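You operate a simulated robot arm through the tools that you are given. There is no shell and no other tool. Be economical: measure what you need, move in short steps, check, and stop when the job is done.

Carry out the task below with a simulated robot arm. There is one attempt and no reset: what you move stays moved.

Task
Measure the orange bolt's head and file the bolt in the cell of its size.
Fine: stand it on the gauge's bed, close the slide on it, read, draw the slide back; the other bolts stay out.

It is judged by the outcome, as a careful person would: the job done as asked, and still so three seconds after it is handed in. It fails if anything else is knocked over, pushed out of place, dropped, spilled or broken.

Robot
A 6-joint arm with a two-finger parallel gripper, fixed in place. Base frame: the origin is at the foot of the arm, x ahead of it, y to its left, z up. Readings come in mm, rad, newtons and seconds.
With the tool pointing down near the work surface it reaches from about 440 to 860 mm from the base axis. Its first joint turns from -2.007 to 2.007 rad. Payload 4.2 kg.
The TCP is the grasp point between the finger pads, 23 mm short of the fingertips. In the tool frame z runs along the fingers and y along their closing line. The gripper opens to 94 mm. The fingers are 38 mm wide and 10 mm thick; the gripper's body (54 by 96 mm) begins 39 mm behind the TCP.
Orientation is that of the tool frame in the base frame, as [roll, pitch, yaw] about the fixed x, y, z axes, in that order (R = Rz(yaw) Ry(pitch) Rx(roll)). With the fingers straight down and closing along the base's y, the tool's x points along the base's -x, its y along +y and its z along -z.

Tools
- The arm moves only by the tool send_rows. Its argument "plan" is a list of rows, each a list of 6 numbers: the shift along the tool's x, y, z in mm, then the turn, a rotation vector about the tool's x, y, z in rad. In form: [[dx, dy, dz, ax, ay, az], ...]. A call has 1 to 12 rows; each row shifts and turns the commanded pose from where the row before left it, along the tool's axes as they then stand. "hand" is the closure in counts, from 0 (fully open) to 255 (shut), set as the call begins (left out, the last holds). A row lasts 0.2 s, in which the tool goes at most 50 mm and 0.15 rad; a call with a longer step from one row to the next is refused whole, and so is a gripper value outside its range. A pose out of reach is approached as far as the arm can. The call stops where the force on the tool passes 40 N (or 10 N more than at its start, if that is more) or the arm is blocked; 0.2 s more then pass. The fingers move at their own pace (about 108 mm/s each) and stop on an object; they squeeze with about 28 N. The grip force told is the motor's: it shows also when the fingers shut on nothing. Time passes only in rows, and 0.2 s behind the last, so rows that do not move let the fingers close. It gives the time, the measured TCP pose, the force on the tool (base axes), the opening and the grip force at its end, in the units of the frame above (readings bear some noise), with the torque about the TCP (base axes, N m) and any sound that the robot's microphone picked up.
- Cameras (640 x 400 px; columns grow to the right, rows downward): "scene" is fixed at [223.1, -509.2, 1517]; the picture's right is [0.70, -0.72, 0.00], its down [-0.47, -0.46, -0.76] and it looks along [0.54, 0.53, -0.65] (base axes); focal length 371 px, centre (320, 200). "wrist" rides on the gripper at [86, 16, -75] in the tool frame; the picture's right is [-0.18, 0.98, 0.00], its down [-0.58, -0.11, -0.81] and it looks along [-0.79, -0.15, 0.59] (tool axes); focal length 243 px, centre (320, 200). There is no depth. A picture from a camera that has moved, and an enlarged one, comes with that camera's place and axes in the base frame and with its lens. The place of the scene camera against the robot may be out by one fixed shift of up to 12 mm in any direction.
- capture(camera): a new picture of that camera. It takes no simulated time.
- lift_body(by): slides the trunk up (or, below 0, down) by that many mm; the arm rides with it, the base frame stays. It gives what a move gives, with no picture.
- enlarge(camera, box): a new picture of the part [left, top, right, bottom] of that camera's present view, enlarged. It takes no simulated time.
- hand_in(): hands the job in; it is judged then, once.

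Work in short steps. Places have to be worked out from the pictures, the camera data and where the tool is seen: move nearer, look again, correct. Check each grasp and each placing, and mend what went wrong. You have 120 turns and 84 pictures in all, those below and enlarged ones among them. Open the gripper and draw the arm clear of the work before you hand the job in, unless the task says otherwise; then end with one line.

The tools are called as a command line: name --pt "numbers of a row" for each row, then --argument value for the rest, lists and objects as JSON in quotes. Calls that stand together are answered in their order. send_rows: Moves the arm, as the interface text tells. Its arguments: {"type":"object","properties":{"plan":{"type":"array","items":{"type":"array","items":{"type":"number"}}},"hand":{"type":"number"}},"required":["plan"]} The other tools are called the same way: lift_body (by) slides the trunk up or down; capture (camera) takes a picture; enlarge (camera, box) takes an enlarged picture of a part of a camera's view; hand_in () hands the job in.

At the start:

```text
t: 0.0
tool_pos: [599.4, 70.6, 1048.9]
ee_rot: [-3.141, 0.0, -3.141]
ft_force: [0.0, 0.2, -0.3]
torque: [-0.01, 0.0, 0.02]
gripper_width: 93.9
gripper_force: 0.0
trunk travel left (down, up): [-725.0, 265.0]
```

scene: 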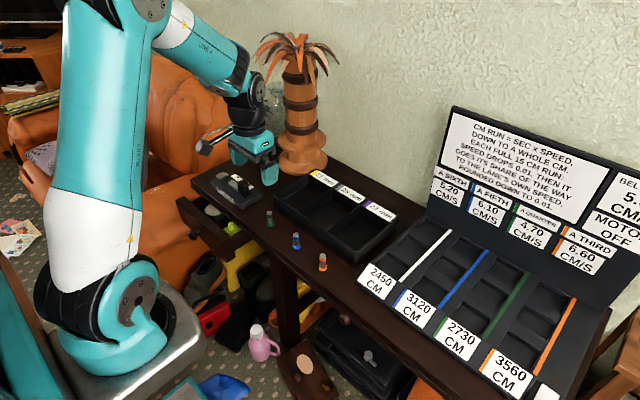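
wrist: 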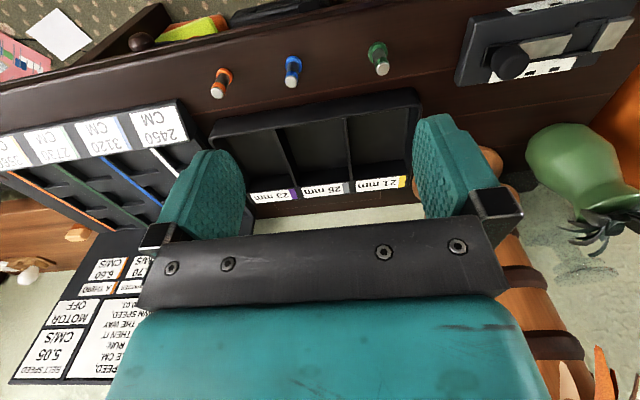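

I see a gauge, a three-cell tray and three bolts. I'll enlarge the views to read the labels and the gauge.

enlarge --camera "scene" --box '[190, 150, 410, 290]'

enlarge --camera "wrist" --box '[440, 0, 640, 125]'

enlarge --camera "wrist" --box '[190, 30, 430, 210]'

```text
2.86 times, centred on (300, 220) of scene
camera zoom: at [223.1, -509.2, 1517.0], right [0.7, -0.72, 0.0], down [-0.47, -0.46, -0.76], along [0.54, 0.53, -0.65], focal length 1061 px, centre (377, 143)
```

zoom: 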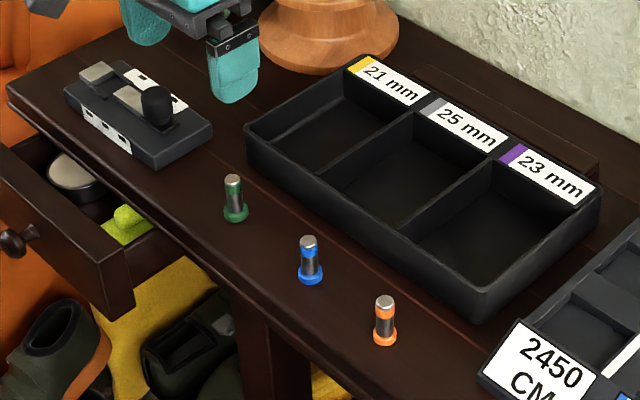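

```text
3.20 times, centred on (540, 62) of wrist
camera zoom: at [513.7, 87.0, 1125.1], right [0.18, 0.98, 0.0], down [0.58, -0.11, 0.81], along [0.79, -0.15, -0.59], focal length 776 px, centre (-384, 640)
```

zoom: 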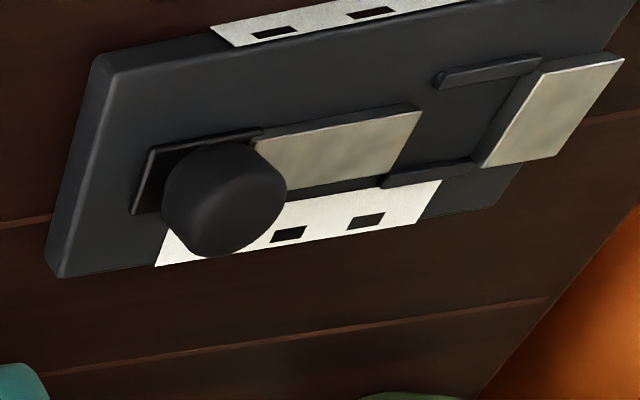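

```text
2.22 times, centred on (310, 120) of wrist
camera zoom: at [513.7, 87.0, 1125.1], right [0.18, 0.98, 0.0], down [0.58, -0.11, 0.81], along [0.79, -0.15, -0.59], focal length 539 px, centre (342, 378)
```

zoom: 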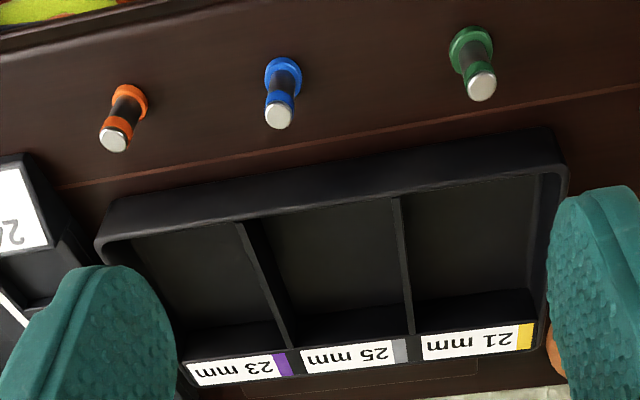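

The table top looks to be at about z≈750, the orange bolt at about (668,-88) and the gauge at about (700,340). I'll move to a viewing pose near the gauge.

send_rows --pt "0 42 24 0 0 0" --pt "0 42 24 0 0 0" --pt "0 42 24 0 0 0" --pt "0 42 24 0 0 0" --pt "0 42 24 0 0 0" --pt "0 20 24 0 0 0" --pt "0 0 0 0 0 0"

capture --camera "wrist"

```text
t: 1.6
tool_pos: [599.0, 301.9, 905.0]
ee_rot: [3.141, -0.001, 3.14]
ft_force: [0.1, 0.2, 0.6]
torque: [-0.02, 0.0, 0.03]
gripper_width: 93.9
gripper_force: 0.0
trunk travel left (down, up): [-725.0, 265.0]
```

```text
78 pictures are left
camera wrist: at [512.8, 317.8, 980.2], right [0.18, 0.98, 0.0], down [0.58, -0.11, 0.81], along [0.79, -0.15, -0.59], focal length 243 px, centre (320, 200)
```

wrist: 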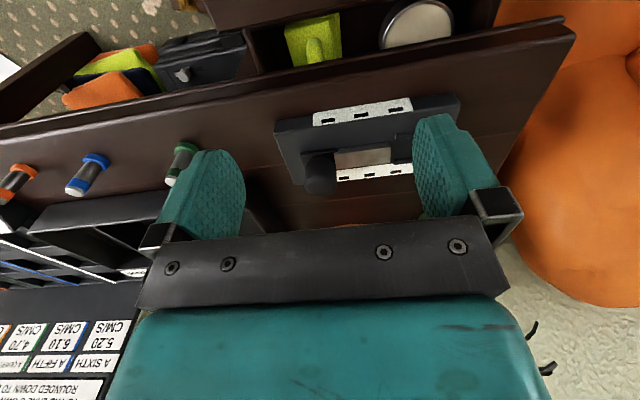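

The gauge is in view, partly behind the finger. I'll shift toward +y and enlarge.

send_rows --pt "0 45 0 0 0 0" --pt "-10 5 20 0 0 0" --pt "0 0 0 0 0 0"

enlarge --camera "wrist" --box '[190, 60, 430, 210]'

```text
t: 2.4
tool_pos: [608.8, 350.9, 883.0]
ee_rot: [-3.14, 0.0, -3.141]
ft_force: [-0.6, 0.6, -0.2]
torque: [-0.01, 0.0, -0.03]
gripper_width: 94.1
gripper_force: 0.0
trunk travel left (down, up): [-725.0, 265.0]
```

```text
2.67 times, centred on (310, 135) of wrist
camera zoom: at [523.3, 367.6, 959.0], right [0.18, 0.98, 0.0], down [0.58, -0.11, 0.81], along [0.79, -0.15, -0.59], focal length 647 px, centre (347, 373)
```

zoom: 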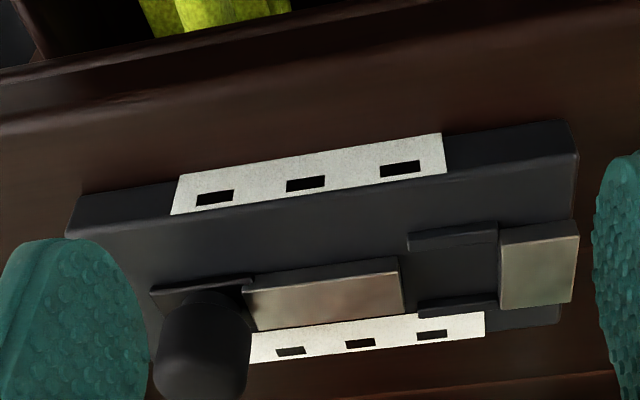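

The fixed jaw's inner face is at y≈391, the slide face at y≈356, jaw tops at z≈800, and the gauge centre line at x≈691. Next I'll go and look at the orange bolt close up.

send_rows --pt "0 -45 0 0 0 0" --pt "0 -45 0 0 0 0" --pt "0 -45 0 0 0 0" --pt "0 -45 0 0 0 0" --pt "0 -45 0 0 0 0" --pt "0 -45 0 0 0 0" --pt "0 -45 0 0 0 0" --pt "0 -45 0 0 0 0" --pt "0 -45 0 0 0 0" --pt "0 -41 0 0 0 0" --pt "0 0 10 0 0 0" --pt "0 0 0 0 0 0"

capture --camera "wrist"

```text
t: 5.0
tool_pos: [609.3, -95.5, 873.5]
ee_rot: [3.141, 0.0, -3.141]
ft_force: [-0.3, -1.1, -0.7]
torque: [-0.03, -0.04, 0.01]
gripper_width: 93.6
gripper_force: 0.1
trunk travel left (down, up): [-725.0, 265.0]
```

```text
76 pictures are left
camera wrist: at [523.8, -79.2, 949.1], right [0.18, 0.98, 0.0], down [0.58, -0.11, 0.81], along [0.79, -0.15, -0.59], focal length 243 px, centre (320, 200)
```

wrist: 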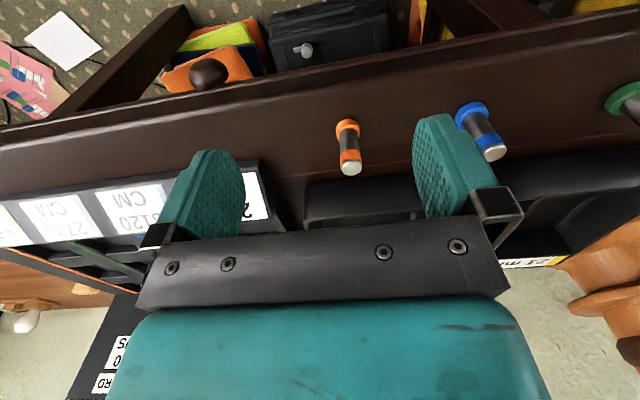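

enlarge --camera "wrist" --box '[290, 90, 410, 165]'

enlarge --camera "wrist" --box '[280, 100, 440, 200]'

```text
5.33 times, centred on (350, 128) of wrist
camera zoom: at [523.8, -79.2, 949.1], right [0.18, 0.98, 0.0], down [0.58, -0.11, 0.81], along [0.79, -0.15, -0.59], focal length 1294 px, centre (160, 587)
```

zoom: 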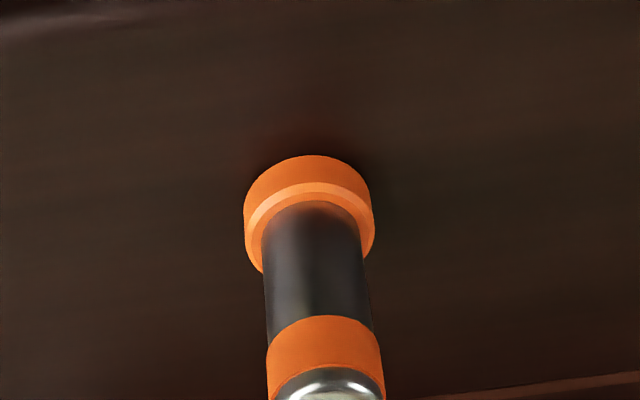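

```text
4.00 times, centred on (360, 150) of wrist
camera zoom: at [523.8, -79.2, 949.1], right [0.18, 0.98, 0.0], down [0.58, -0.11, 0.81], along [0.79, -0.15, -0.59], focal length 970 px, centre (160, 400)
```

zoom: 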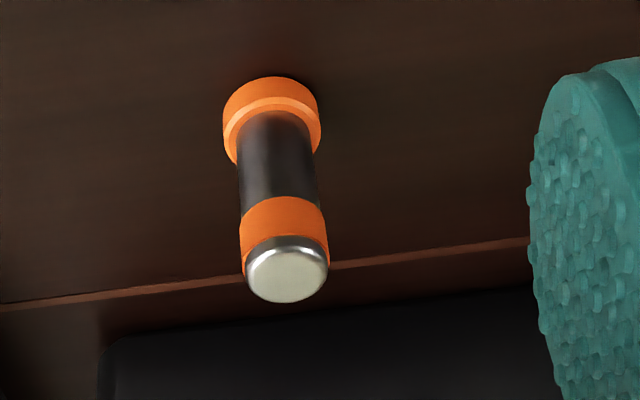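

The orange bolt's axis is at about (663,-80), its top at z≈818 and the table at z≈771. I'll move over it and descend so the fingertips stay above the head.

send_rows --pt "-30 8 0 0 0 0" --pt "-23.7 7.5 0 0 0 0" --pt "0 0 20 0 0 0" --pt "0 0 20 0 0 0" --pt "0 0 19 0 0 0" --pt "0 0 0 0 0 0"

capture --camera "wrist"

enlarge --camera "scene" --box '[260, 190, 400, 290]'

```text
t: 6.4
tool_pos: [664.7, -80.7, 816.1]
ee_rot: [-3.141, -0.001, -3.141]
ft_force: [-0.8, -0.5, -1.5]
torque: [0.01, -0.02, 0.0]
gripper_width: 94.0
gripper_force: 0.1
trunk travel left (down, up): [-725.0, 265.0]
```

```text
73 pictures are left
camera wrist: at [578.8, -64.0, 890.8], right [0.18, 0.98, 0.0], down [0.58, -0.11, 0.81], along [0.79, -0.15, -0.59], focal length 243 px, centre (320, 200)
```

wrist: 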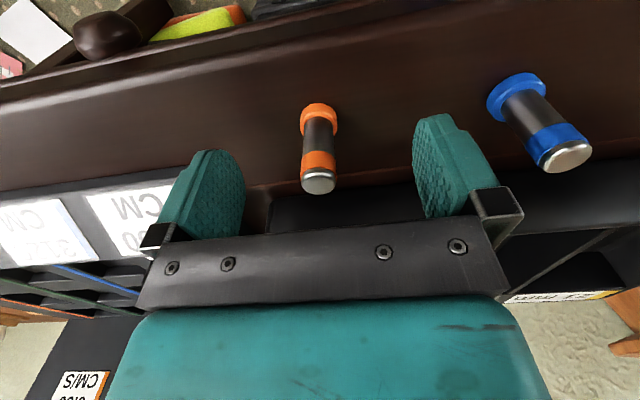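

```text
4.00 times, centred on (330, 240) of scene
camera zoom: at [223.1, -509.2, 1517.0], right [0.7, -0.72, 0.0], down [-0.47, -0.46, -0.76], along [0.54, 0.53, -0.65], focal length 1485 px, centre (280, 40)
```

zoom: 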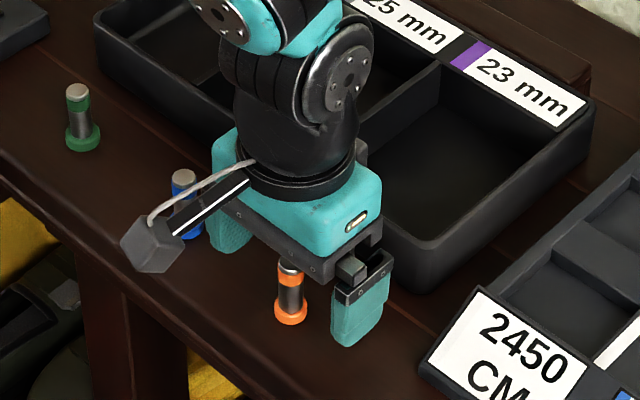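

Both views agree that the bolt is centred between the fingers. I'll lower slightly and close.

send_rows --pt "1 0 5 0 0 0" --pt "0 0 0 0 0 0"

send_rows --hand 255 --pt "0 0 0 0 0 0" --pt "0 0 0 0 0 0" --pt "0 0 0 0 0 0" --pt "0 0 0 0 0 0"

capture --camera "wrist"

```text
t: 7.0
tool_pos: [663.2, -80.7, 810.0]
ee_rot: [-3.141, 0.0, -3.14]
ft_force: [0.6, -0.8, -0.7]
torque: [-0.02, 0.04, -0.02]
gripper_width: 94.0
gripper_force: 0.2
trunk travel left (down, up): [-725.0, 265.0]
```

```text
t: 8.0
tool_pos: [663.2, -79.9, 809.9]
ee_rot: [-3.14, 0.0, 3.141]
ft_force: [-0.1, 0.3, 0.3]
torque: [0.01, 0.01, -0.03]
gripper_width: 15.3
gripper_force: 28.5
trunk travel left (down, up): [-725.0, 265.0]
```

```text
71 pictures are left
camera wrist: at [577.4, -63.7, 886.0], right [0.18, 0.98, 0.0], down [0.58, -0.11, 0.81], along [0.79, -0.15, -0.59], focal length 243 px, centre (320, 200)
```

wrist: 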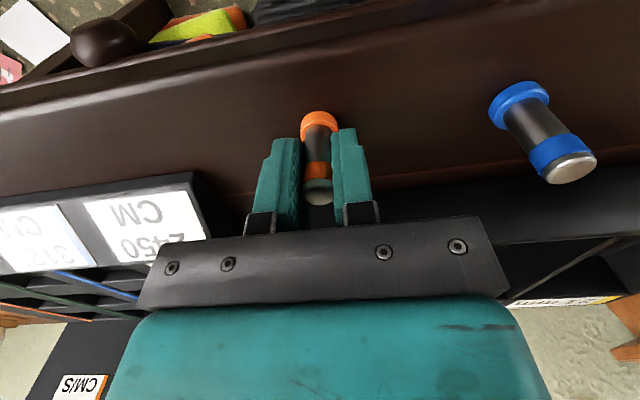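

The bolt is held at a 15.3 mm opening, with its bottom about 38 mm below the TCP. I'll lift straight up and carry it above the gauge.

send_rows --pt "0 0 -30 0 0 0" --pt "0 0 -40 0 0 0" --pt "0 0 -20 0 0 0" --pt "0 46 0 0 0 0" --pt "0 46 0 0 0 0" --pt "0 46 0 0 0 0" --pt "0 46 0 0 0 0" --pt "0 46 0 0 0 0" --pt "0 46 0 0 0 0" --pt "0 46 0 0 0 0"

send_rows --pt "0 46 0 0 0 0" --pt "0 46 0 0 0 0" --pt "-28 39 10 0 0 0" --pt "0 0 0 0 0 0"

capture --camera "wrist"

```text
t: 10.2
tool_pos: [663.5, 244.2, 903.3]
ee_rot: [3.141, 0.001, 3.14]
ft_force: [0.0, 0.2, -0.7]
torque: [0.05, -0.02, 0.01]
gripper_width: 15.5
gripper_force: 28.2
trunk travel left (down, up): [-725.0, 265.0]
```

```text
t: 11.2
tool_pos: [693.9, 371.1, 888.5]
ee_rot: [-3.139, -0.001, 3.141]
ft_force: [-0.3, -0.4, 0.6]
torque: [-0.02, -0.01, 0.01]
gripper_width: 0.1
gripper_force: 29.6
trunk travel left (down, up): [-725.0, 265.0]
```

```text
70 pictures are left
camera wrist: at [607.5, 387.6, 964.0], right [0.18, 0.98, 0.0], down [0.58, -0.11, 0.81], along [0.79, -0.15, -0.59], focal length 243 px, centre (320, 200)
```

wrist: 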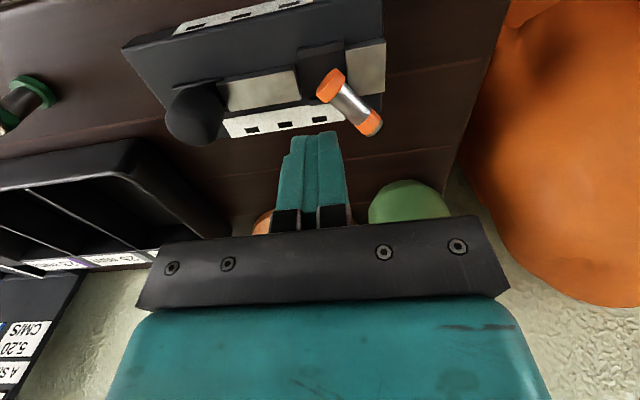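

The bolt has slipped out of the fingers: the opening reads 0.1. I'll hold still and see where it comes to rest.

send_rows --pt "0 0 0 0 0 0" --pt "0 0 0 0 0 0" --pt "0 0 0 0 0 0" --pt "0 0 0 0 0 0" --pt "0 0 0 0 0 0"

capture --camera "wrist"

capture --camera "scene"

```text
t: 12.4
tool_pos: [694.0, 371.4, 889.5]
ee_rot: [3.14, 0.0, -3.141]
ft_force: [-0.6, 0.3, -0.6]
torque: [0.0, -0.02, -0.01]
gripper_width: 0.0
gripper_force: 27.9
trunk travel left (down, up): [-725.0, 265.0]
```

```text
69 pictures are left
camera wrist: at [607.8, 387.9, 964.6], right [0.18, 0.98, 0.0], down [0.58, -0.11, 0.81], along [0.79, -0.15, -0.59], focal length 243 px, centre (320, 200)
```

wrist: 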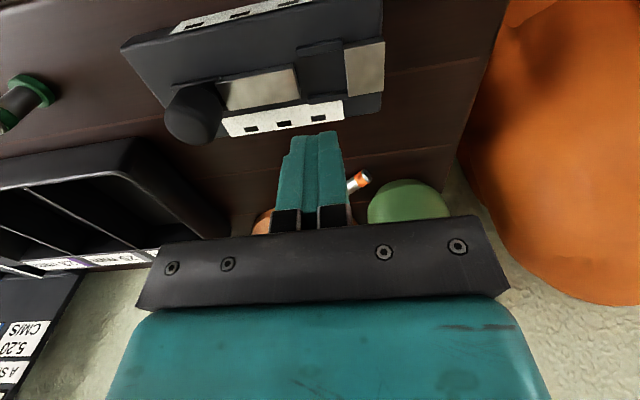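

```text
68 pictures are left
```

scene: 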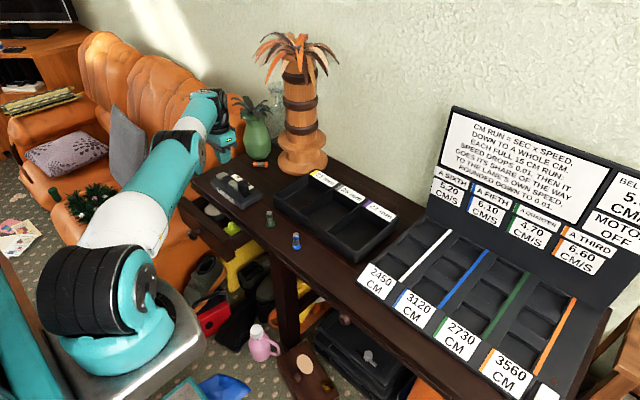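

The bolt landed on the table beyond the gauge, near the green vase, and nothing else seems disturbed. I'll look closer at it and at the gauge.

enlarge --camera "scene" --box '[190, 90, 350, 210]'

enlarge --camera "wrist" --box '[110, 0, 400, 200]'

```text
3.33 times, centred on (270, 150) of scene
camera zoom: at [223.1, -509.2, 1517.0], right [0.7, -0.72, 0.0], down [-0.47, -0.46, -0.76], along [0.54, 0.53, -0.65], focal length 1238 px, centre (487, 367)
```

zoom: 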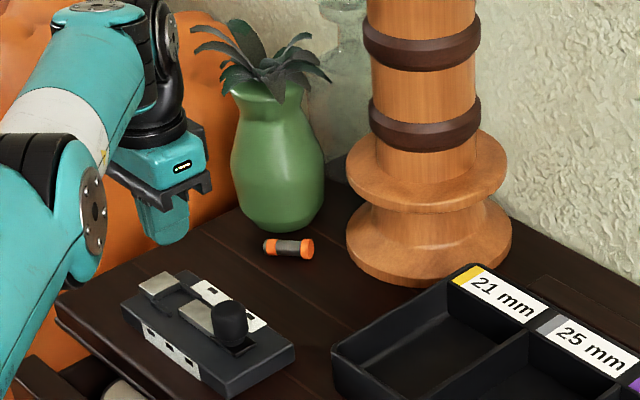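

```text
2.00 times, centred on (255, 100) of wrist
camera zoom: at [607.8, 387.9, 964.6], right [0.18, 0.98, 0.0], down [0.58, -0.11, 0.81], along [0.79, -0.15, -0.59], focal length 485 px, centre (450, 400)
```

zoom: 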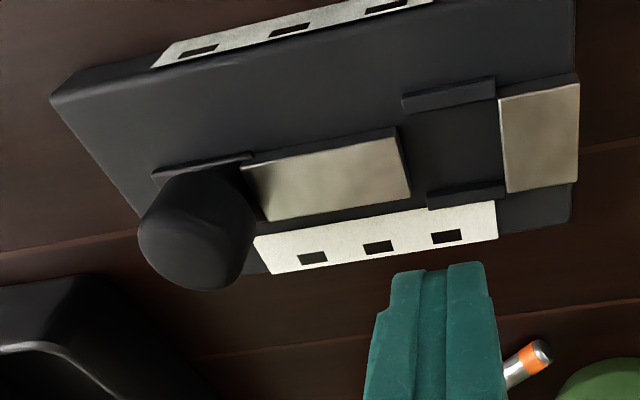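

The bolt lies at about (832,380) on the table, in front of the vase, at a radius of about 915 mm. That will need a tilted reach. I'll open the gripper and yaw toward it for a clear view.

send_rows --hand 0 --pt "0 0 -12 0 0 -0.15" --pt "0 0 0 0 0 -0.15" --pt "0 0 0 0 0 -0.15" --pt "0 0 0 0 0 -0.15" --pt "-8 -40 0 0 0 0" --pt "0 -15 0 0 0 0" --pt "0 0 0 0 0 0"

capture --camera "wrist"

```text
t: 14.0
tool_pos: [728.9, 330.2, 903.8]
ee_rot: [3.141, -0.001, -2.541]
ft_force: [0.5, -0.1, 0.3]
torque: [0.0, -0.01, -0.02]
gripper_width: 94.1
gripper_force: 0.1
trunk travel left (down, up): [-725.0, 265.0]
```

```text
65 pictures are left
camera wrist: at [649.3, 296.4, 979.8], right [-0.4, 0.92, 0.0], down [0.54, 0.24, 0.81], along [0.74, 0.33, -0.59], focal length 243 px, centre (320, 200)
```

wrist: 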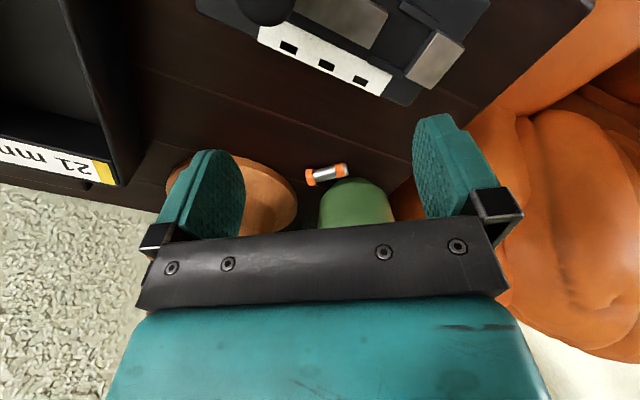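

enlarge --camera "wrist" --box '[250, 120, 410, 220]'

```text
4.00 times, centred on (330, 170) of wrist
camera zoom: at [649.3, 296.4, 979.8], right [-0.4, 0.92, 0.0], down [0.54, 0.24, 0.81], along [0.74, 0.33, -0.59], focal length 970 px, centre (280, 320)
```

zoom: 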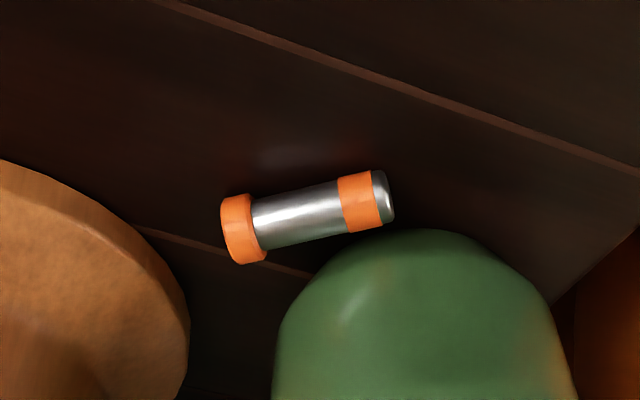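

The bolt's centre is at about (844,393) with its axis at roughly -48°. I plan to tilt the tool outward by 30°, pinch the bolt by its ends, and bring it nearer. First I'll tilt here and re-view.

send_rows --pt "0 0 0 0 0 -0.115" --pt "0 0 0 0 -0.131 0" --pt "0 0 0 0 -0.131 0" --pt "0 0 0 0 -0.131 0" --pt "0 0 0 0 -0.131 0" --pt "0 0 0 0 0 0"

capture --camera "wrist"

```text
t: 15.4
tool_pos: [727.6, 332.4, 902.8]
ee_rot: [3.141, 0.524, -2.427]
ft_force: [-0.5, 0.2, 0.5]
torque: [-0.01, 0.0, -0.01]
gripper_width: 94.1
gripper_force: 0.2
trunk travel left (down, up): [-725.0, 265.0]
```

```text
63 pictures are left
camera wrist: at [633.4, 271.1, 925.4], right [-0.52, 0.85, 0.09], down [0.15, -0.02, 0.99], along [0.84, 0.53, -0.11], focal length 243 px, centre (320, 200)
```

wrist: 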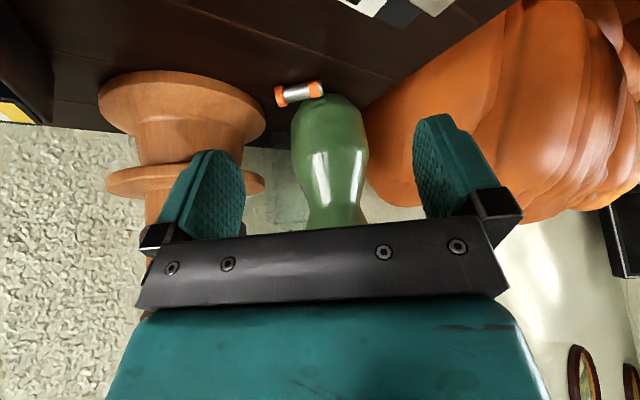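

The tilt is fine. Next I'll move to a pre-grasp position back along the tool axis and look again.

send_rows --pt "-28.5 -16 18 0 0 0" --pt "-28.5 -16 18 0 0 0" --pt "0 0 0 0 0 0"

capture --camera "wrist"

enlarge --camera "scene" --box '[190, 90, 350, 210]'

```text
t: 16.2
tool_pos: [799.8, 351.1, 900.3]
ee_rot: [-3.141, 0.523, -2.425]
ft_force: [-0.7, -0.1, 0.7]
torque: [-0.01, 0.01, 0.0]
gripper_width: 94.2
gripper_force: 0.0
trunk travel left (down, up): [-725.0, 265.0]
```

```text
62 pictures are left
camera wrist: at [705.4, 290.8, 922.1], right [-0.52, 0.85, 0.09], down [0.15, -0.02, 0.99], along [0.84, 0.53, -0.12], focal length 243 px, centre (320, 200)
```

wrist: 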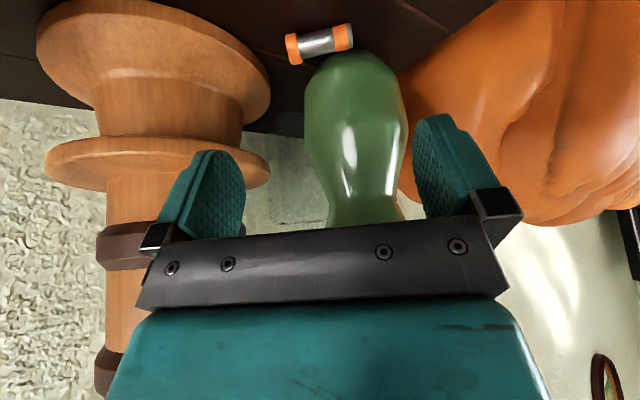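

```text
3.33 times, centred on (270, 150) of scene
camera zoom: at [223.1, -509.2, 1517.0], right [0.7, -0.72, 0.0], down [-0.47, -0.46, -0.76], along [0.54, 0.53, -0.65], focal length 1238 px, centre (487, 367)
```

zoom: 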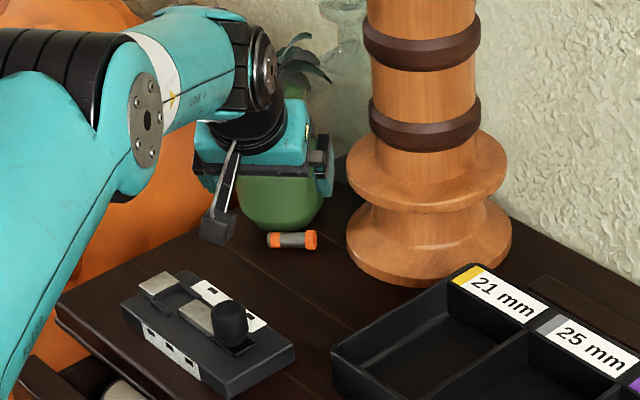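

The bolt triangulates consistently: head at (858,374), tip at (830,409). The vase belly is close to the tip, so I'll check the finger shape and the clearance before going in.

enlarge --camera "wrist" --box '[140, 0, 440, 240]'

enlarge --camera "scene" --box '[230, 130, 290, 170]'

```text
1.67 times, centred on (290, 120) of wrist
camera zoom: at [705.4, 290.8, 922.1], right [-0.52, 0.85, 0.09], down [0.15, -0.02, 0.99], along [0.84, 0.53, -0.12], focal length 404 px, centre (370, 333)
```

zoom: 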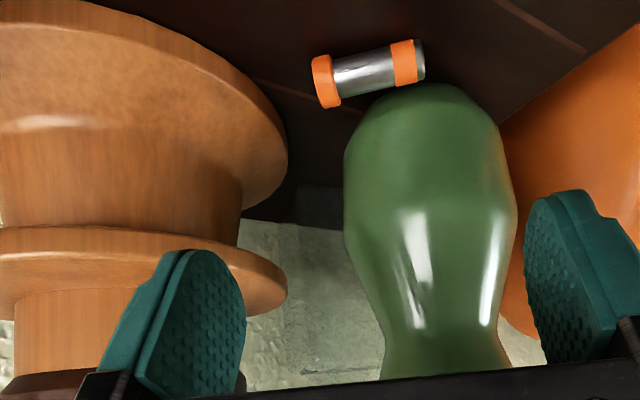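

```text
10.00 times, centred on (260, 150) of scene
camera zoom: at [223.1, -509.2, 1517.0], right [0.7, -0.72, 0.0], down [-0.47, -0.46, -0.76], along [0.54, 0.53, -0.65], focal length 3713 px, centre (920, 700)
```

zoom: 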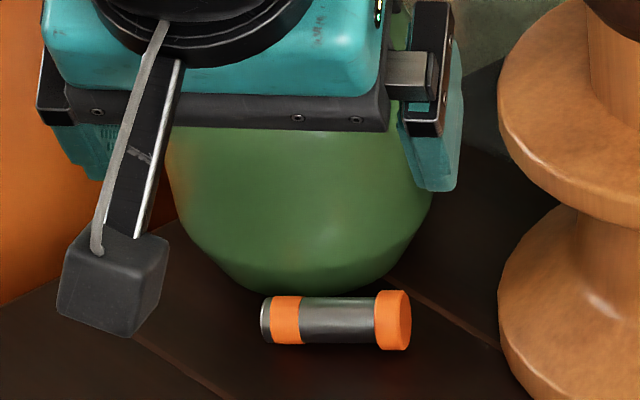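

The fingers are well rounded. A 20° tilt with the bolt near the outer part of the pads should clear the vase. I'll adjust the tilt, open to about 62 mm and go to pre-grasp.

send_rows --hand 87 --pt "0 0 0 0 0.0875 0" --pt "0 0 0 0 0.0875 0" --pt "-10.3 1.4 14 0 0 0" --pt "0 0 0 0 0 0"

capture --camera "wrist"

enlarge --camera "scene" --box '[210, 100, 310, 170]'

```text
t: 17.2
tool_pos: [793.4, 348.5, 892.7]
ee_rot: [-3.141, 0.349, -2.427]
ft_force: [0.5, -0.5, -0.1]
torque: [-0.01, 0.0, 0.04]
gripper_width: 61.9
gripper_force: 0.0
out of reach, approached as far as the arm can: row 2, 3
trunk travel left (down, up): [-725.0, 265.0]
```

```text
58 pictures are left
camera wrist: at [702.5, 291.1, 934.5], right [-0.51, 0.86, 0.06], down [0.28, 0.1, 0.96], along [0.81, 0.51, -0.28], focal length 243 px, centre (320, 200)
```

wrist: 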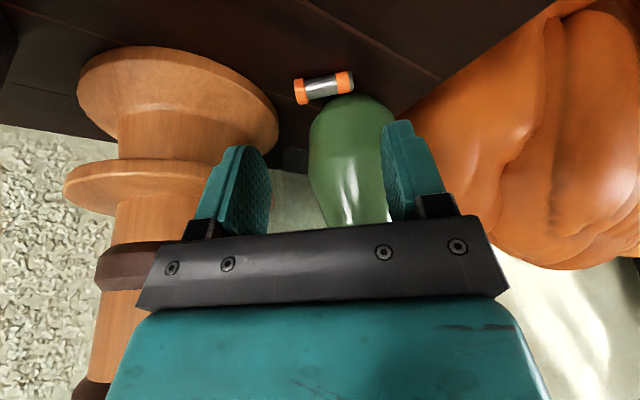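

```text
5.71 times, centred on (260, 135) of scene
camera zoom: at [223.1, -509.2, 1517.0], right [0.7, -0.72, 0.0], down [-0.47, -0.46, -0.76], along [0.54, 0.53, -0.65], focal length 2122 px, centre (663, 571)
```

zoom: 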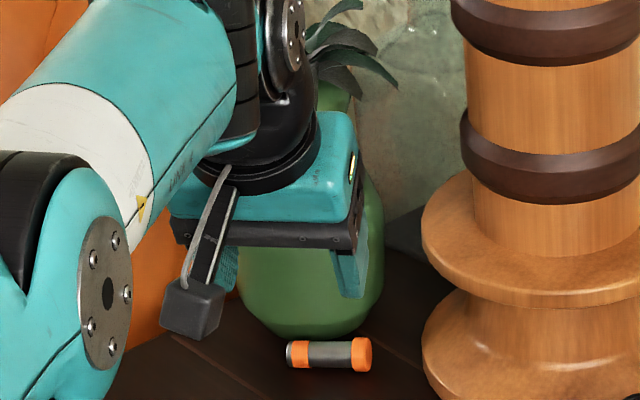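

A 20° tilt is out of reach here, and the geometry suggests the shoulder sits low, so raising the trunk should extend the reach. I'll retract a bit and then lift.

send_rows --pt "40 0 0 0 0 0" --pt "40 0 0 0 0 0" --pt "0 0 0 0 0 0"

lift_body --by 150

```text
t: 18.0
tool_pos: [735.2, 299.2, 866.8]
ee_rot: [-3.141, 0.352, -2.425]
ft_force: [-0.1, 0.2, 0.6]
torque: [0.02, 0.02, 0.0]
gripper_width: 61.9
gripper_force: 0.1
trunk travel left (down, up): [-725.0, 265.0]
```

```text
t: 19.8
tool_pos: [735.4, 298.6, 1015.9]
ee_rot: [-3.142, 0.349, -2.427]
ft_force: [0.3, -0.3, -0.1]
torque: [-0.02, -0.01, -0.02]
gripper_width: 61.7
gripper_force: 0.1
trunk travel left (down, up): [-875.0, 115.0]
```

The trunk is raised. Next I'll move down to the pre-grasp point and check whether it is reachable.

send_rows --pt "0 0 40 0 0 0" --pt "0 0 40 0 0 0" --pt "-12 0 40 0 0 0" --pt "-18 -1 31 0 0 0" --pt "-18 0 0 0 0 0" --pt "0 0 0 0 0 0"

capture --camera "wrist"

enlarge --camera "scene" --box '[210, 100, 310, 170]'

```text
t: 21.1
tool_pos: [771.3, 331.9, 912.5]
ee_rot: [3.14, 0.349, -2.427]
ft_force: [-0.4, -0.5, 0.1]
torque: [-0.06, 0.02, 0.02]
gripper_width: 62.1
gripper_force: 0.0
out of reach, approached as far as the arm can: row 3, 4, 5
trunk travel left (down, up): [-875.0, 115.0]
```

```text
56 pictures are left
camera wrist: at [681.0, 274.8, 954.2], right [-0.51, 0.86, 0.06], down [0.28, 0.09, 0.96], along [0.81, 0.51, -0.28], focal length 243 px, centre (320, 200)
```

wrist: 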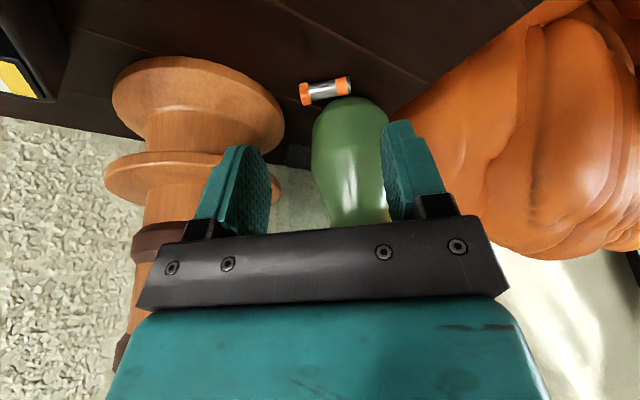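

```text
5.71 times, centred on (260, 135) of scene
camera zoom: at [223.1, -509.2, 1517.0], right [0.7, -0.72, 0.0], down [-0.47, -0.46, -0.76], along [0.54, 0.53, -0.65], focal length 2122 px, centre (663, 571)
```

zoom: 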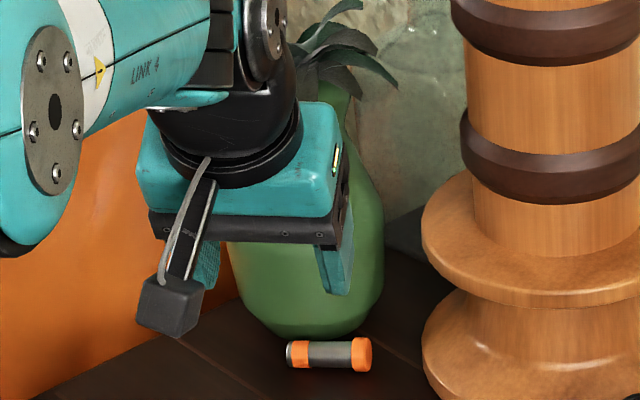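

Raising reduced the reach, so the shoulder is above the wrist and lowering should help. I'll retract, raise the tool, then lower the trunk.

send_rows --pt "28 0 -10 0 0 0" --pt "28 0 -10 0 0 0" --pt "-16 0 -44 0 0 0" --pt "-16 0 -44 0 0 0" --pt "-16 0 -44 0 0 0" --pt "-16 0 -44 0 0 0" --pt "-10 0 -28 0 0 0" --pt "0 0 0 0 0 0"

```text
t: 22.9
tool_pos: [723.6, 293.8, 1130.3]
ee_rot: [3.14, 0.35, -2.426]
ft_force: [0.6, 0.4, 0.2]
torque: [0.04, 0.02, -0.01]
gripper_width: 61.8
gripper_force: 0.1
trunk travel left (down, up): [-875.0, 115.0]
```

lift_body --by -230

capture --camera "scene"

```text
t: 25.4
tool_pos: [725.8, 293.4, 900.9]
ee_rot: [3.141, 0.348, -2.425]
ft_force: [-0.3, 0.2, 0.0]
torque: [0.04, 0.0, -0.02]
gripper_width: 62.0
gripper_force: 0.1
trunk travel left (down, up): [-645.0, 345.0]
```

```text
54 pictures are left
```

scene: 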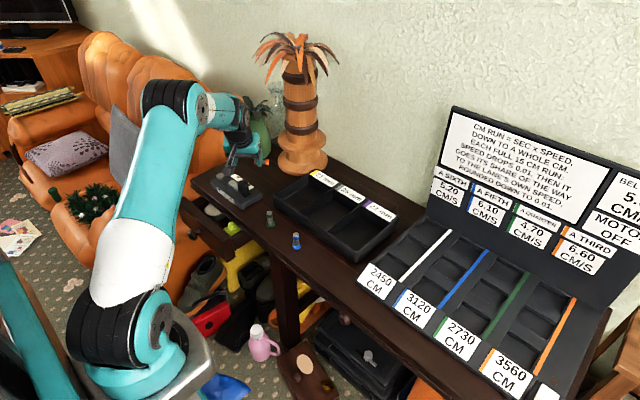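

send_rows --pt "-33 -1.2 15.5 0 0 0" --pt "-33 -1.2 15.5 0 0 0" --pt "-32 -1.2 15.5 0 0 0" --pt "0 0 0 0 0 0"

capture --camera "wrist"

```text
t: 26.4
tool_pos: [794.7, 351.3, 890.0]
ee_rot: [3.142, 0.347, -2.426]
ft_force: [0.1, 0.0, 0.1]
torque: [-0.01, -0.01, 0.0]
gripper_width: 61.8
gripper_force: 0.1
out of reach, approached as far as the arm can: row 3
trunk travel left (down, up): [-645.0, 345.0]
```

```text
53 pictures are left
camera wrist: at [704.4, 292.7, 931.2], right [-0.51, 0.86, 0.06], down [0.28, 0.1, 0.96], along [0.81, 0.51, -0.29], focal length 243 px, centre (320, 200)
```

wrist: 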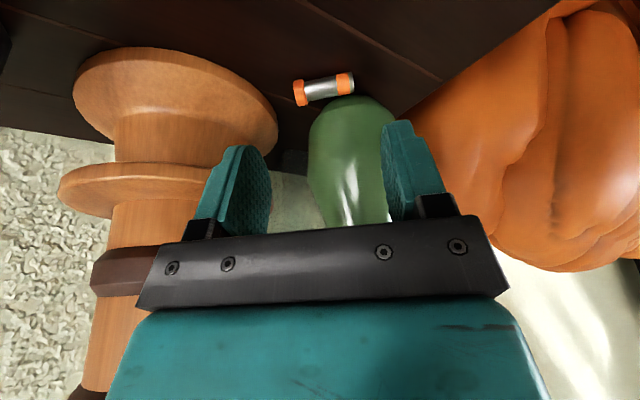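

The limit at 20° is about 869 mm even with the trunk lower. I'll use a 35° tilt, which extends the reach and keeps the fingers low under the vase's belly.

send_rows --pt "0 0 0 0 -0.131 0" --pt "0 0 0 0 -0.131 0" --pt "10.6 -1.9 18.2 0 0 0" --pt "0 0 0 0 0 0"

capture --camera "wrist"

enlarge --camera "scene" --box '[210, 100, 310, 170]'

```text
t: 27.4
tool_pos: [796.9, 350.1, 870.7]
ee_rot: [3.141, 0.613, -2.427]
ft_force: [0.0, 0.3, -0.3]
torque: [0.0, -0.01, -0.02]
gripper_width: 61.9
gripper_force: 0.2
trunk travel left (down, up): [-645.0, 345.0]
```

```text
52 pictures are left
camera wrist: at [701.6, 288.7, 882.3], right [-0.53, 0.84, 0.11], down [0.08, -0.07, 0.99], along [0.84, 0.54, -0.03], focal length 243 px, centre (320, 200)
```

wrist: 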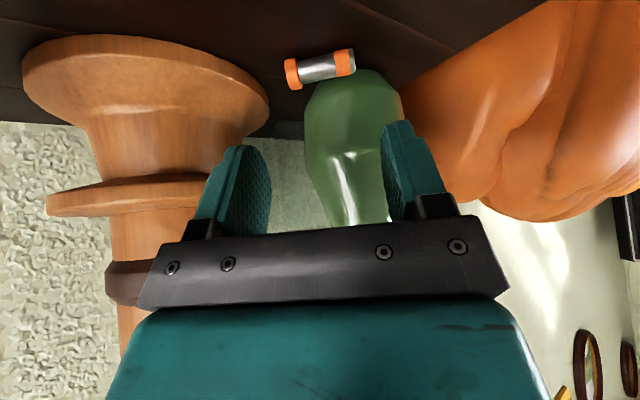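

```text
5.71 times, centred on (260, 135) of scene
camera zoom: at [223.1, -509.2, 1517.0], right [0.7, -0.72, 0.0], down [-0.47, -0.46, -0.76], along [0.54, 0.53, -0.65], focal length 2122 px, centre (663, 571)
```

zoom: 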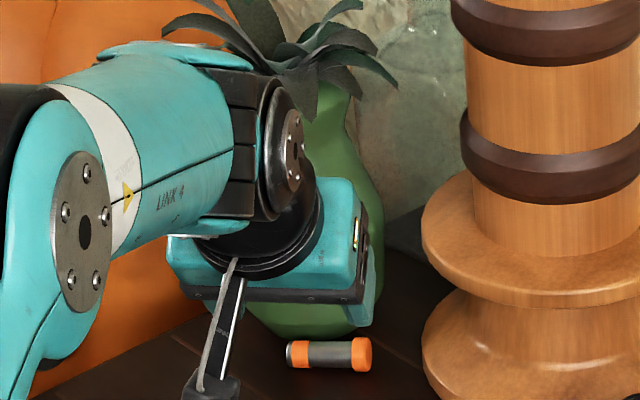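

The bolt lies straight along the approach axis, with lateral error under 1 mm. I'll advance 60 mm along the tool axis and check.

send_rows --pt "0 0 20 0 0 0" --pt "0 0.4 20 0 0 0" --pt "0 0 20 0 0 0" --pt "0 0 0 0 0 0"

capture --camera "wrist"

enlarge --camera "scene" --box '[210, 100, 310, 170]'

```text
t: 28.1
tool_pos: [815.7, 373.2, 838.2]
ee_rot: [3.138, 0.619, -2.426]
ft_force: [-7.5, 0.9, 16.1]
torque: [-1.34, 1.84, -0.78]
gripper_width: 61.7
gripper_force: 0.1
trunk travel left (down, up): [-645.0, 345.0]
stopped in row 3: the force on the tool passed its limit at 59 N (the readings are from after the stop); the commanded pose is now the measured one
```

```text
50 pictures are left
camera wrist: at [720.8, 311.0, 849.7], right [-0.53, 0.84, 0.11], down [0.08, -0.08, 0.99], along [0.84, 0.54, -0.02], focal length 243 px, centre (320, 200)
```

wrist: 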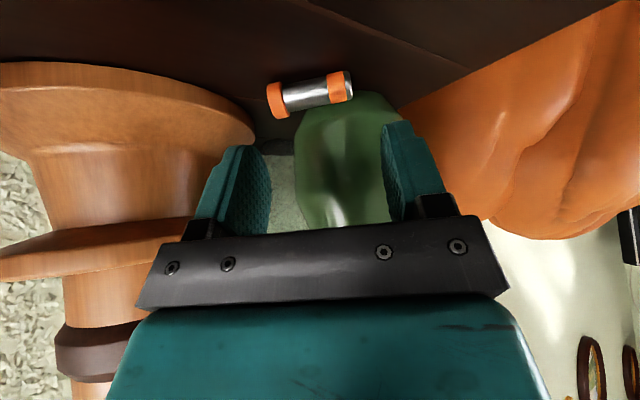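

```text
5.71 times, centred on (260, 135) of scene
camera zoom: at [223.1, -509.2, 1517.0], right [0.7, -0.72, 0.0], down [-0.47, -0.46, -0.76], along [0.54, 0.53, -0.65], focal length 2122 px, centre (663, 571)
```

zoom: 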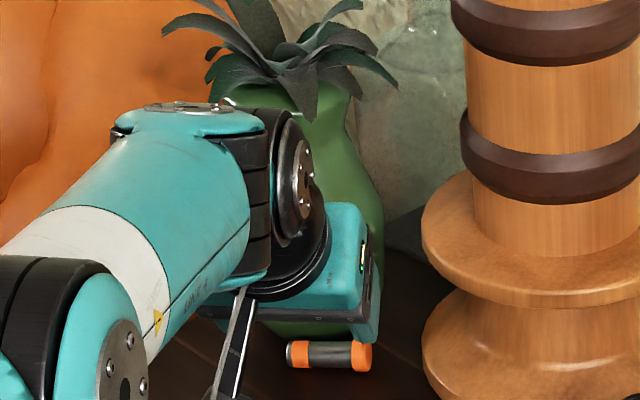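

The tool stopped on contact. The force and torque place the touch near (706,288,828), so the camera mount met the gauge's knob. I'll back straight out and check the gauge and vase.

send_rows --pt "0 0 -20 0 0 0" --pt "0 0 -30 0 0 0" --pt "0 0 -30 0 0 0" --pt "0 0 0 0 0 0"

enlarge --camera "scene" --box '[190, 90, 350, 210]'

```text
t: 29.1
tool_pos: [782.6, 340.8, 901.3]
ee_rot: [3.139, 0.616, -2.426]
ft_force: [0.2, -0.2, 0.5]
torque: [0.02, 0.02, 0.02]
gripper_width: 61.9
gripper_force: 0.1
trunk travel left (down, up): [-645.0, 345.0]
```

```text
3.33 times, centred on (270, 150) of scene
camera zoom: at [223.1, -509.2, 1517.0], right [0.7, -0.72, 0.0], down [-0.47, -0.46, -0.76], along [0.54, 0.53, -0.65], focal length 1238 px, centre (487, 367)
```

zoom: 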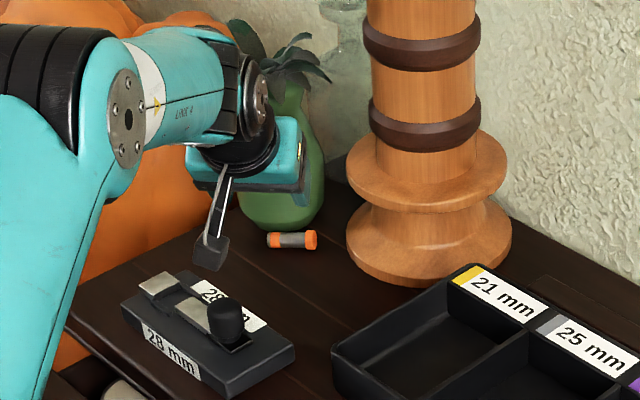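

The gauge body hasn't moved. Its slide was nudged and now reads "28 mm", so it displays the gap, and I'll draw the slide back later. A 28° tilt keeps the camera higher, so I'll set that up at a new pre-grasp.

send_rows --pt "0 0 0 0 0.127 0" --pt "-12.6 -2 26.5 0 0 0" --pt "0 0 0 0 0 0"

lift_body --by -20

capture --camera "wrist"

```text
t: 29.9
tool_pos: [802.7, 356.2, 882.7]
ee_rot: [3.137, 0.49, -2.426]
ft_force: [-0.8, -0.5, 0.7]
torque: [0.01, 0.03, 0.01]
gripper_width: 61.8
gripper_force: 0.0
trunk travel left (down, up): [-645.0, 345.0]
```

```text
t: 30.6
tool_pos: [802.2, 356.4, 863.3]
ee_rot: [3.138, 0.489, -2.427]
ft_force: [0.3, 0.2, -0.5]
torque: [0.03, 0.0, -0.01]
gripper_width: 62.1
gripper_force: 0.0
trunk travel left (down, up): [-625.0, 365.0]
```

```text
47 pictures are left
camera wrist: at [708.9, 295.1, 889.3], right [-0.52, 0.85, 0.09], down [0.17, 0.0, 0.98], along [0.83, 0.53, -0.15], focal length 243 px, centre (320, 200)
```

wrist: 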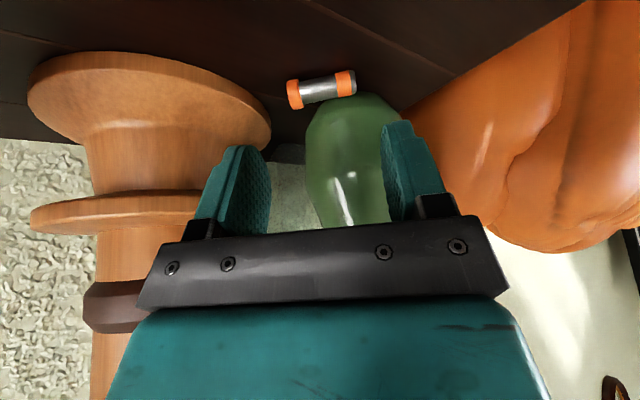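

The bolt hasn't moved. I'll advance 50 mm in small steps and check for contact and reach.

send_rows --pt "-7.9 -1.2 5 0 0 0" --pt "0 0 12 0 0 0" --pt "0 0 12 0 0 0" --pt "0 0 12 0 0 0" --pt "0 0 10 0 0 0" --pt "0 0 0 0 0 0"

capture --camera "wrist"

enlarge --camera "scene" --box '[210, 110, 310, 180]'

```text
t: 32.0
tool_pos: [813.3, 362.8, 822.4]
ee_rot: [3.139, 0.488, -2.425]
ft_force: [-0.7, -0.1, -0.1]
torque: [-0.02, 0.01, -0.02]
gripper_width: 61.5
gripper_force: 0.1
out of reach, approached as far as the arm can: row 3, 4, 5
trunk travel left (down, up): [-625.0, 365.0]
```

```text
46 pictures are left
camera wrist: at [719.8, 302.6, 848.6], right [-0.52, 0.85, 0.09], down [0.17, 0.0, 0.98], along [0.83, 0.53, -0.15], focal length 243 px, centre (320, 200)
```

wrist: 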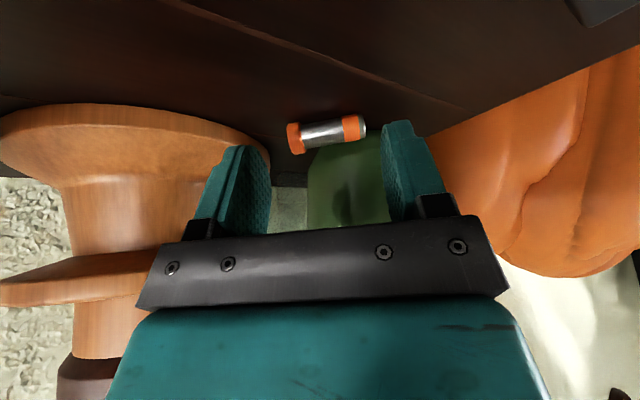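

```text
5.71 times, centred on (260, 145) of scene
camera zoom: at [223.1, -509.2, 1517.0], right [0.7, -0.72, 0.0], down [-0.47, -0.46, -0.76], along [0.54, 0.53, -0.65], focal length 2122 px, centre (663, 514)
```

zoom: 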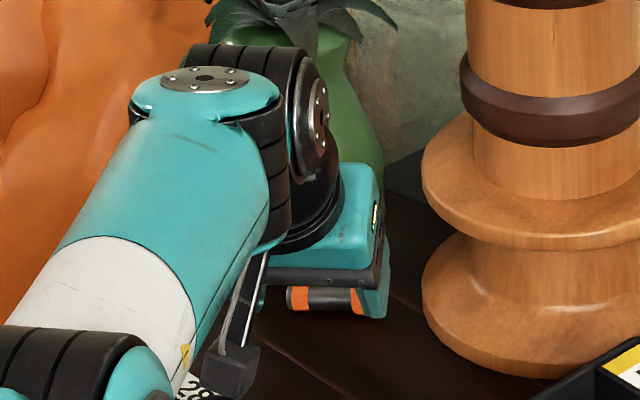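

At 28° the limit is r≈890, so about 45° of tilt is needed. To keep the camera off the table and gauge I'll flip the tool by 180° about its axis. First I'll retreat to open air, then rotate.

send_rows --pt "0 0 -30 0 0 0" --pt "0 0 -40 0 0 0" --pt "0 0 -40 0 0 0" --pt "0 0 -30 0 0 0" --pt "0 0 0 0 0 -0.15" --pt "0 0 0 0 0 -0.15" --pt "0 0 0 0 0 -0.15" --pt "0 0 0 0 0 -0.15" --pt "0 0 0 0 0 -0.15" --pt "0 0 0 0 0 -0.15" --pt "0 0 0 0 0 0"

send_rows --pt "0 0 0 0 0 -0.15" --pt "0 0 0 0 0 -0.15" --pt "0 0 0 0 0 -0.15" --pt "0 0 0 0 0 -0.15" --pt "0 0 0 0 0 -0.15" --pt "0 0 0 0 0 -0.15" --pt "0 0 0 0 0 -0.15" --pt "0 0 0 0 0 -0.15" --pt "0 0 0 0 0 -0.15" --pt "0 0 0 0 0 -0.15" --pt "0 0 0 0 0 0"

```text
t: 34.4
tool_pos: [764.3, 320.7, 947.9]
ee_rot: [-2.747, 0.298, -1.465]
ft_force: [0.0, 0.4, 0.2]
torque: [-0.02, 0.01, 0.0]
gripper_width: 62.1
gripper_force: 0.0
trunk travel left (down, up): [-625.0, 365.0]
```

```text
t: 36.8
tool_pos: [763.3, 320.2, 946.1]
ee_rot: [-2.795, -0.353, -0.086]
ft_force: [0.6, 0.8, -0.3]
torque: [0.01, 0.01, 0.03]
gripper_width: 61.7
gripper_force: 0.1
trunk travel left (down, up): [-625.0, 365.0]
```

send_rows --pt "0 0 0 0 0 -0.15" --pt "0 0 0 0 0 -0.15" --pt "0 0 0 0 0 -0.15" --pt "0 0 0 0 0 -0.15" --pt "0 0 0 0 0 -0.1416" --pt "0 0 0 0 0.149 0" --pt "0 0 0 0 0.149 0" --pt "0 0 0 0 0 0"

capture --camera "wrist"

capture --camera "scene"

```text
t: 38.6
tool_pos: [760.3, 326.8, 946.6]
ee_rot: [-3.024, -0.779, 0.494]
ft_force: [-0.5, 0.2, 0.4]
torque: [-0.01, 0.0, 0.0]
gripper_width: 62.0
gripper_force: 0.1
out of reach, approached as far as the arm can: row 4, 5
trunk travel left (down, up): [-625.0, 365.0]
```

```text
44 pictures are left
camera wrist: at [782.9, 309.9, 1059.7], right [0.42, -0.88, -0.21], down [-0.87, -0.46, 0.17], along [-0.25, 0.11, -0.96], focal length 243 px, centre (320, 200)
```

wrist: 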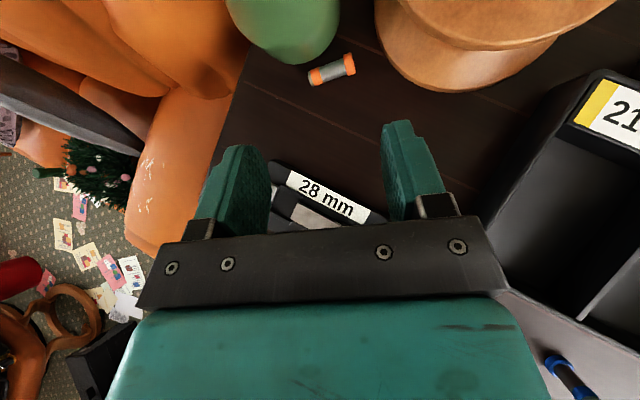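

```text
43 pictures are left
```

scene: 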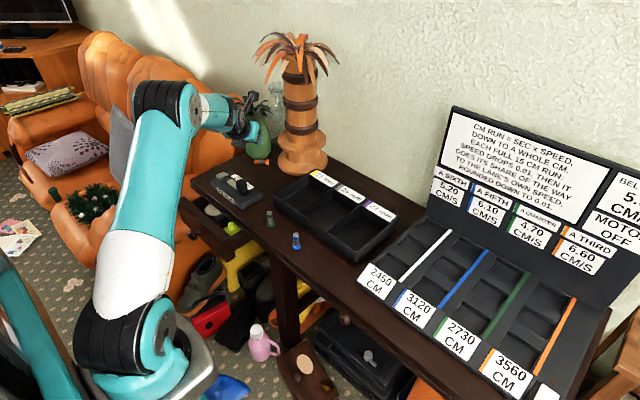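

The flip nearly completed: the last joint hit its limit about 8° short. I'll try to correct the azimuth with a small turn about the vertical while moving toward the pre-grasp.

send_rows --pt "-13 2 28 0 0 0" --pt "-13 2 28 0 0 0" --pt "-14 2 28 0 0 0" --pt "0 0 0 0.0913 -0.0109 -0.0919" --pt "0 0 0 0 0 0"

capture --camera "wrist"

```text
t: 39.8
tool_pos: [788.1, 342.7, 860.5]
ee_rot: [-3.022, -0.776, 0.488]
ft_force: [0.6, 0.2, -0.5]
torque: [-0.03, 0.03, 0.02]
gripper_width: 61.7
gripper_force: 0.0
out of reach, approached as far as the arm can: row 4
trunk travel left (down, up): [-625.0, 365.0]
```

```text
42 pictures are left
camera wrist: at [810.2, 326.3, 972.8], right [0.42, -0.88, -0.21], down [-0.88, -0.45, 0.17], along [-0.25, 0.11, -0.96], focal length 243 px, centre (320, 200)
```

wrist: 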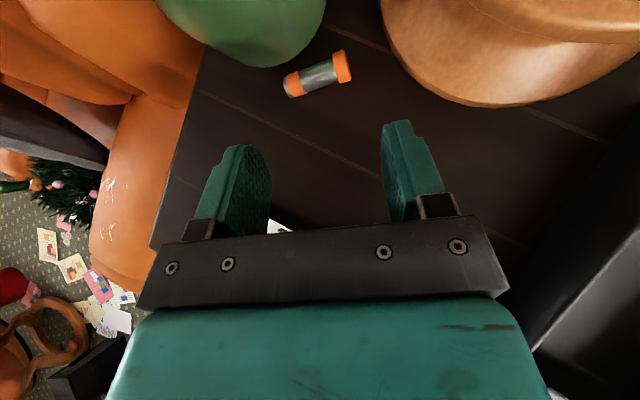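

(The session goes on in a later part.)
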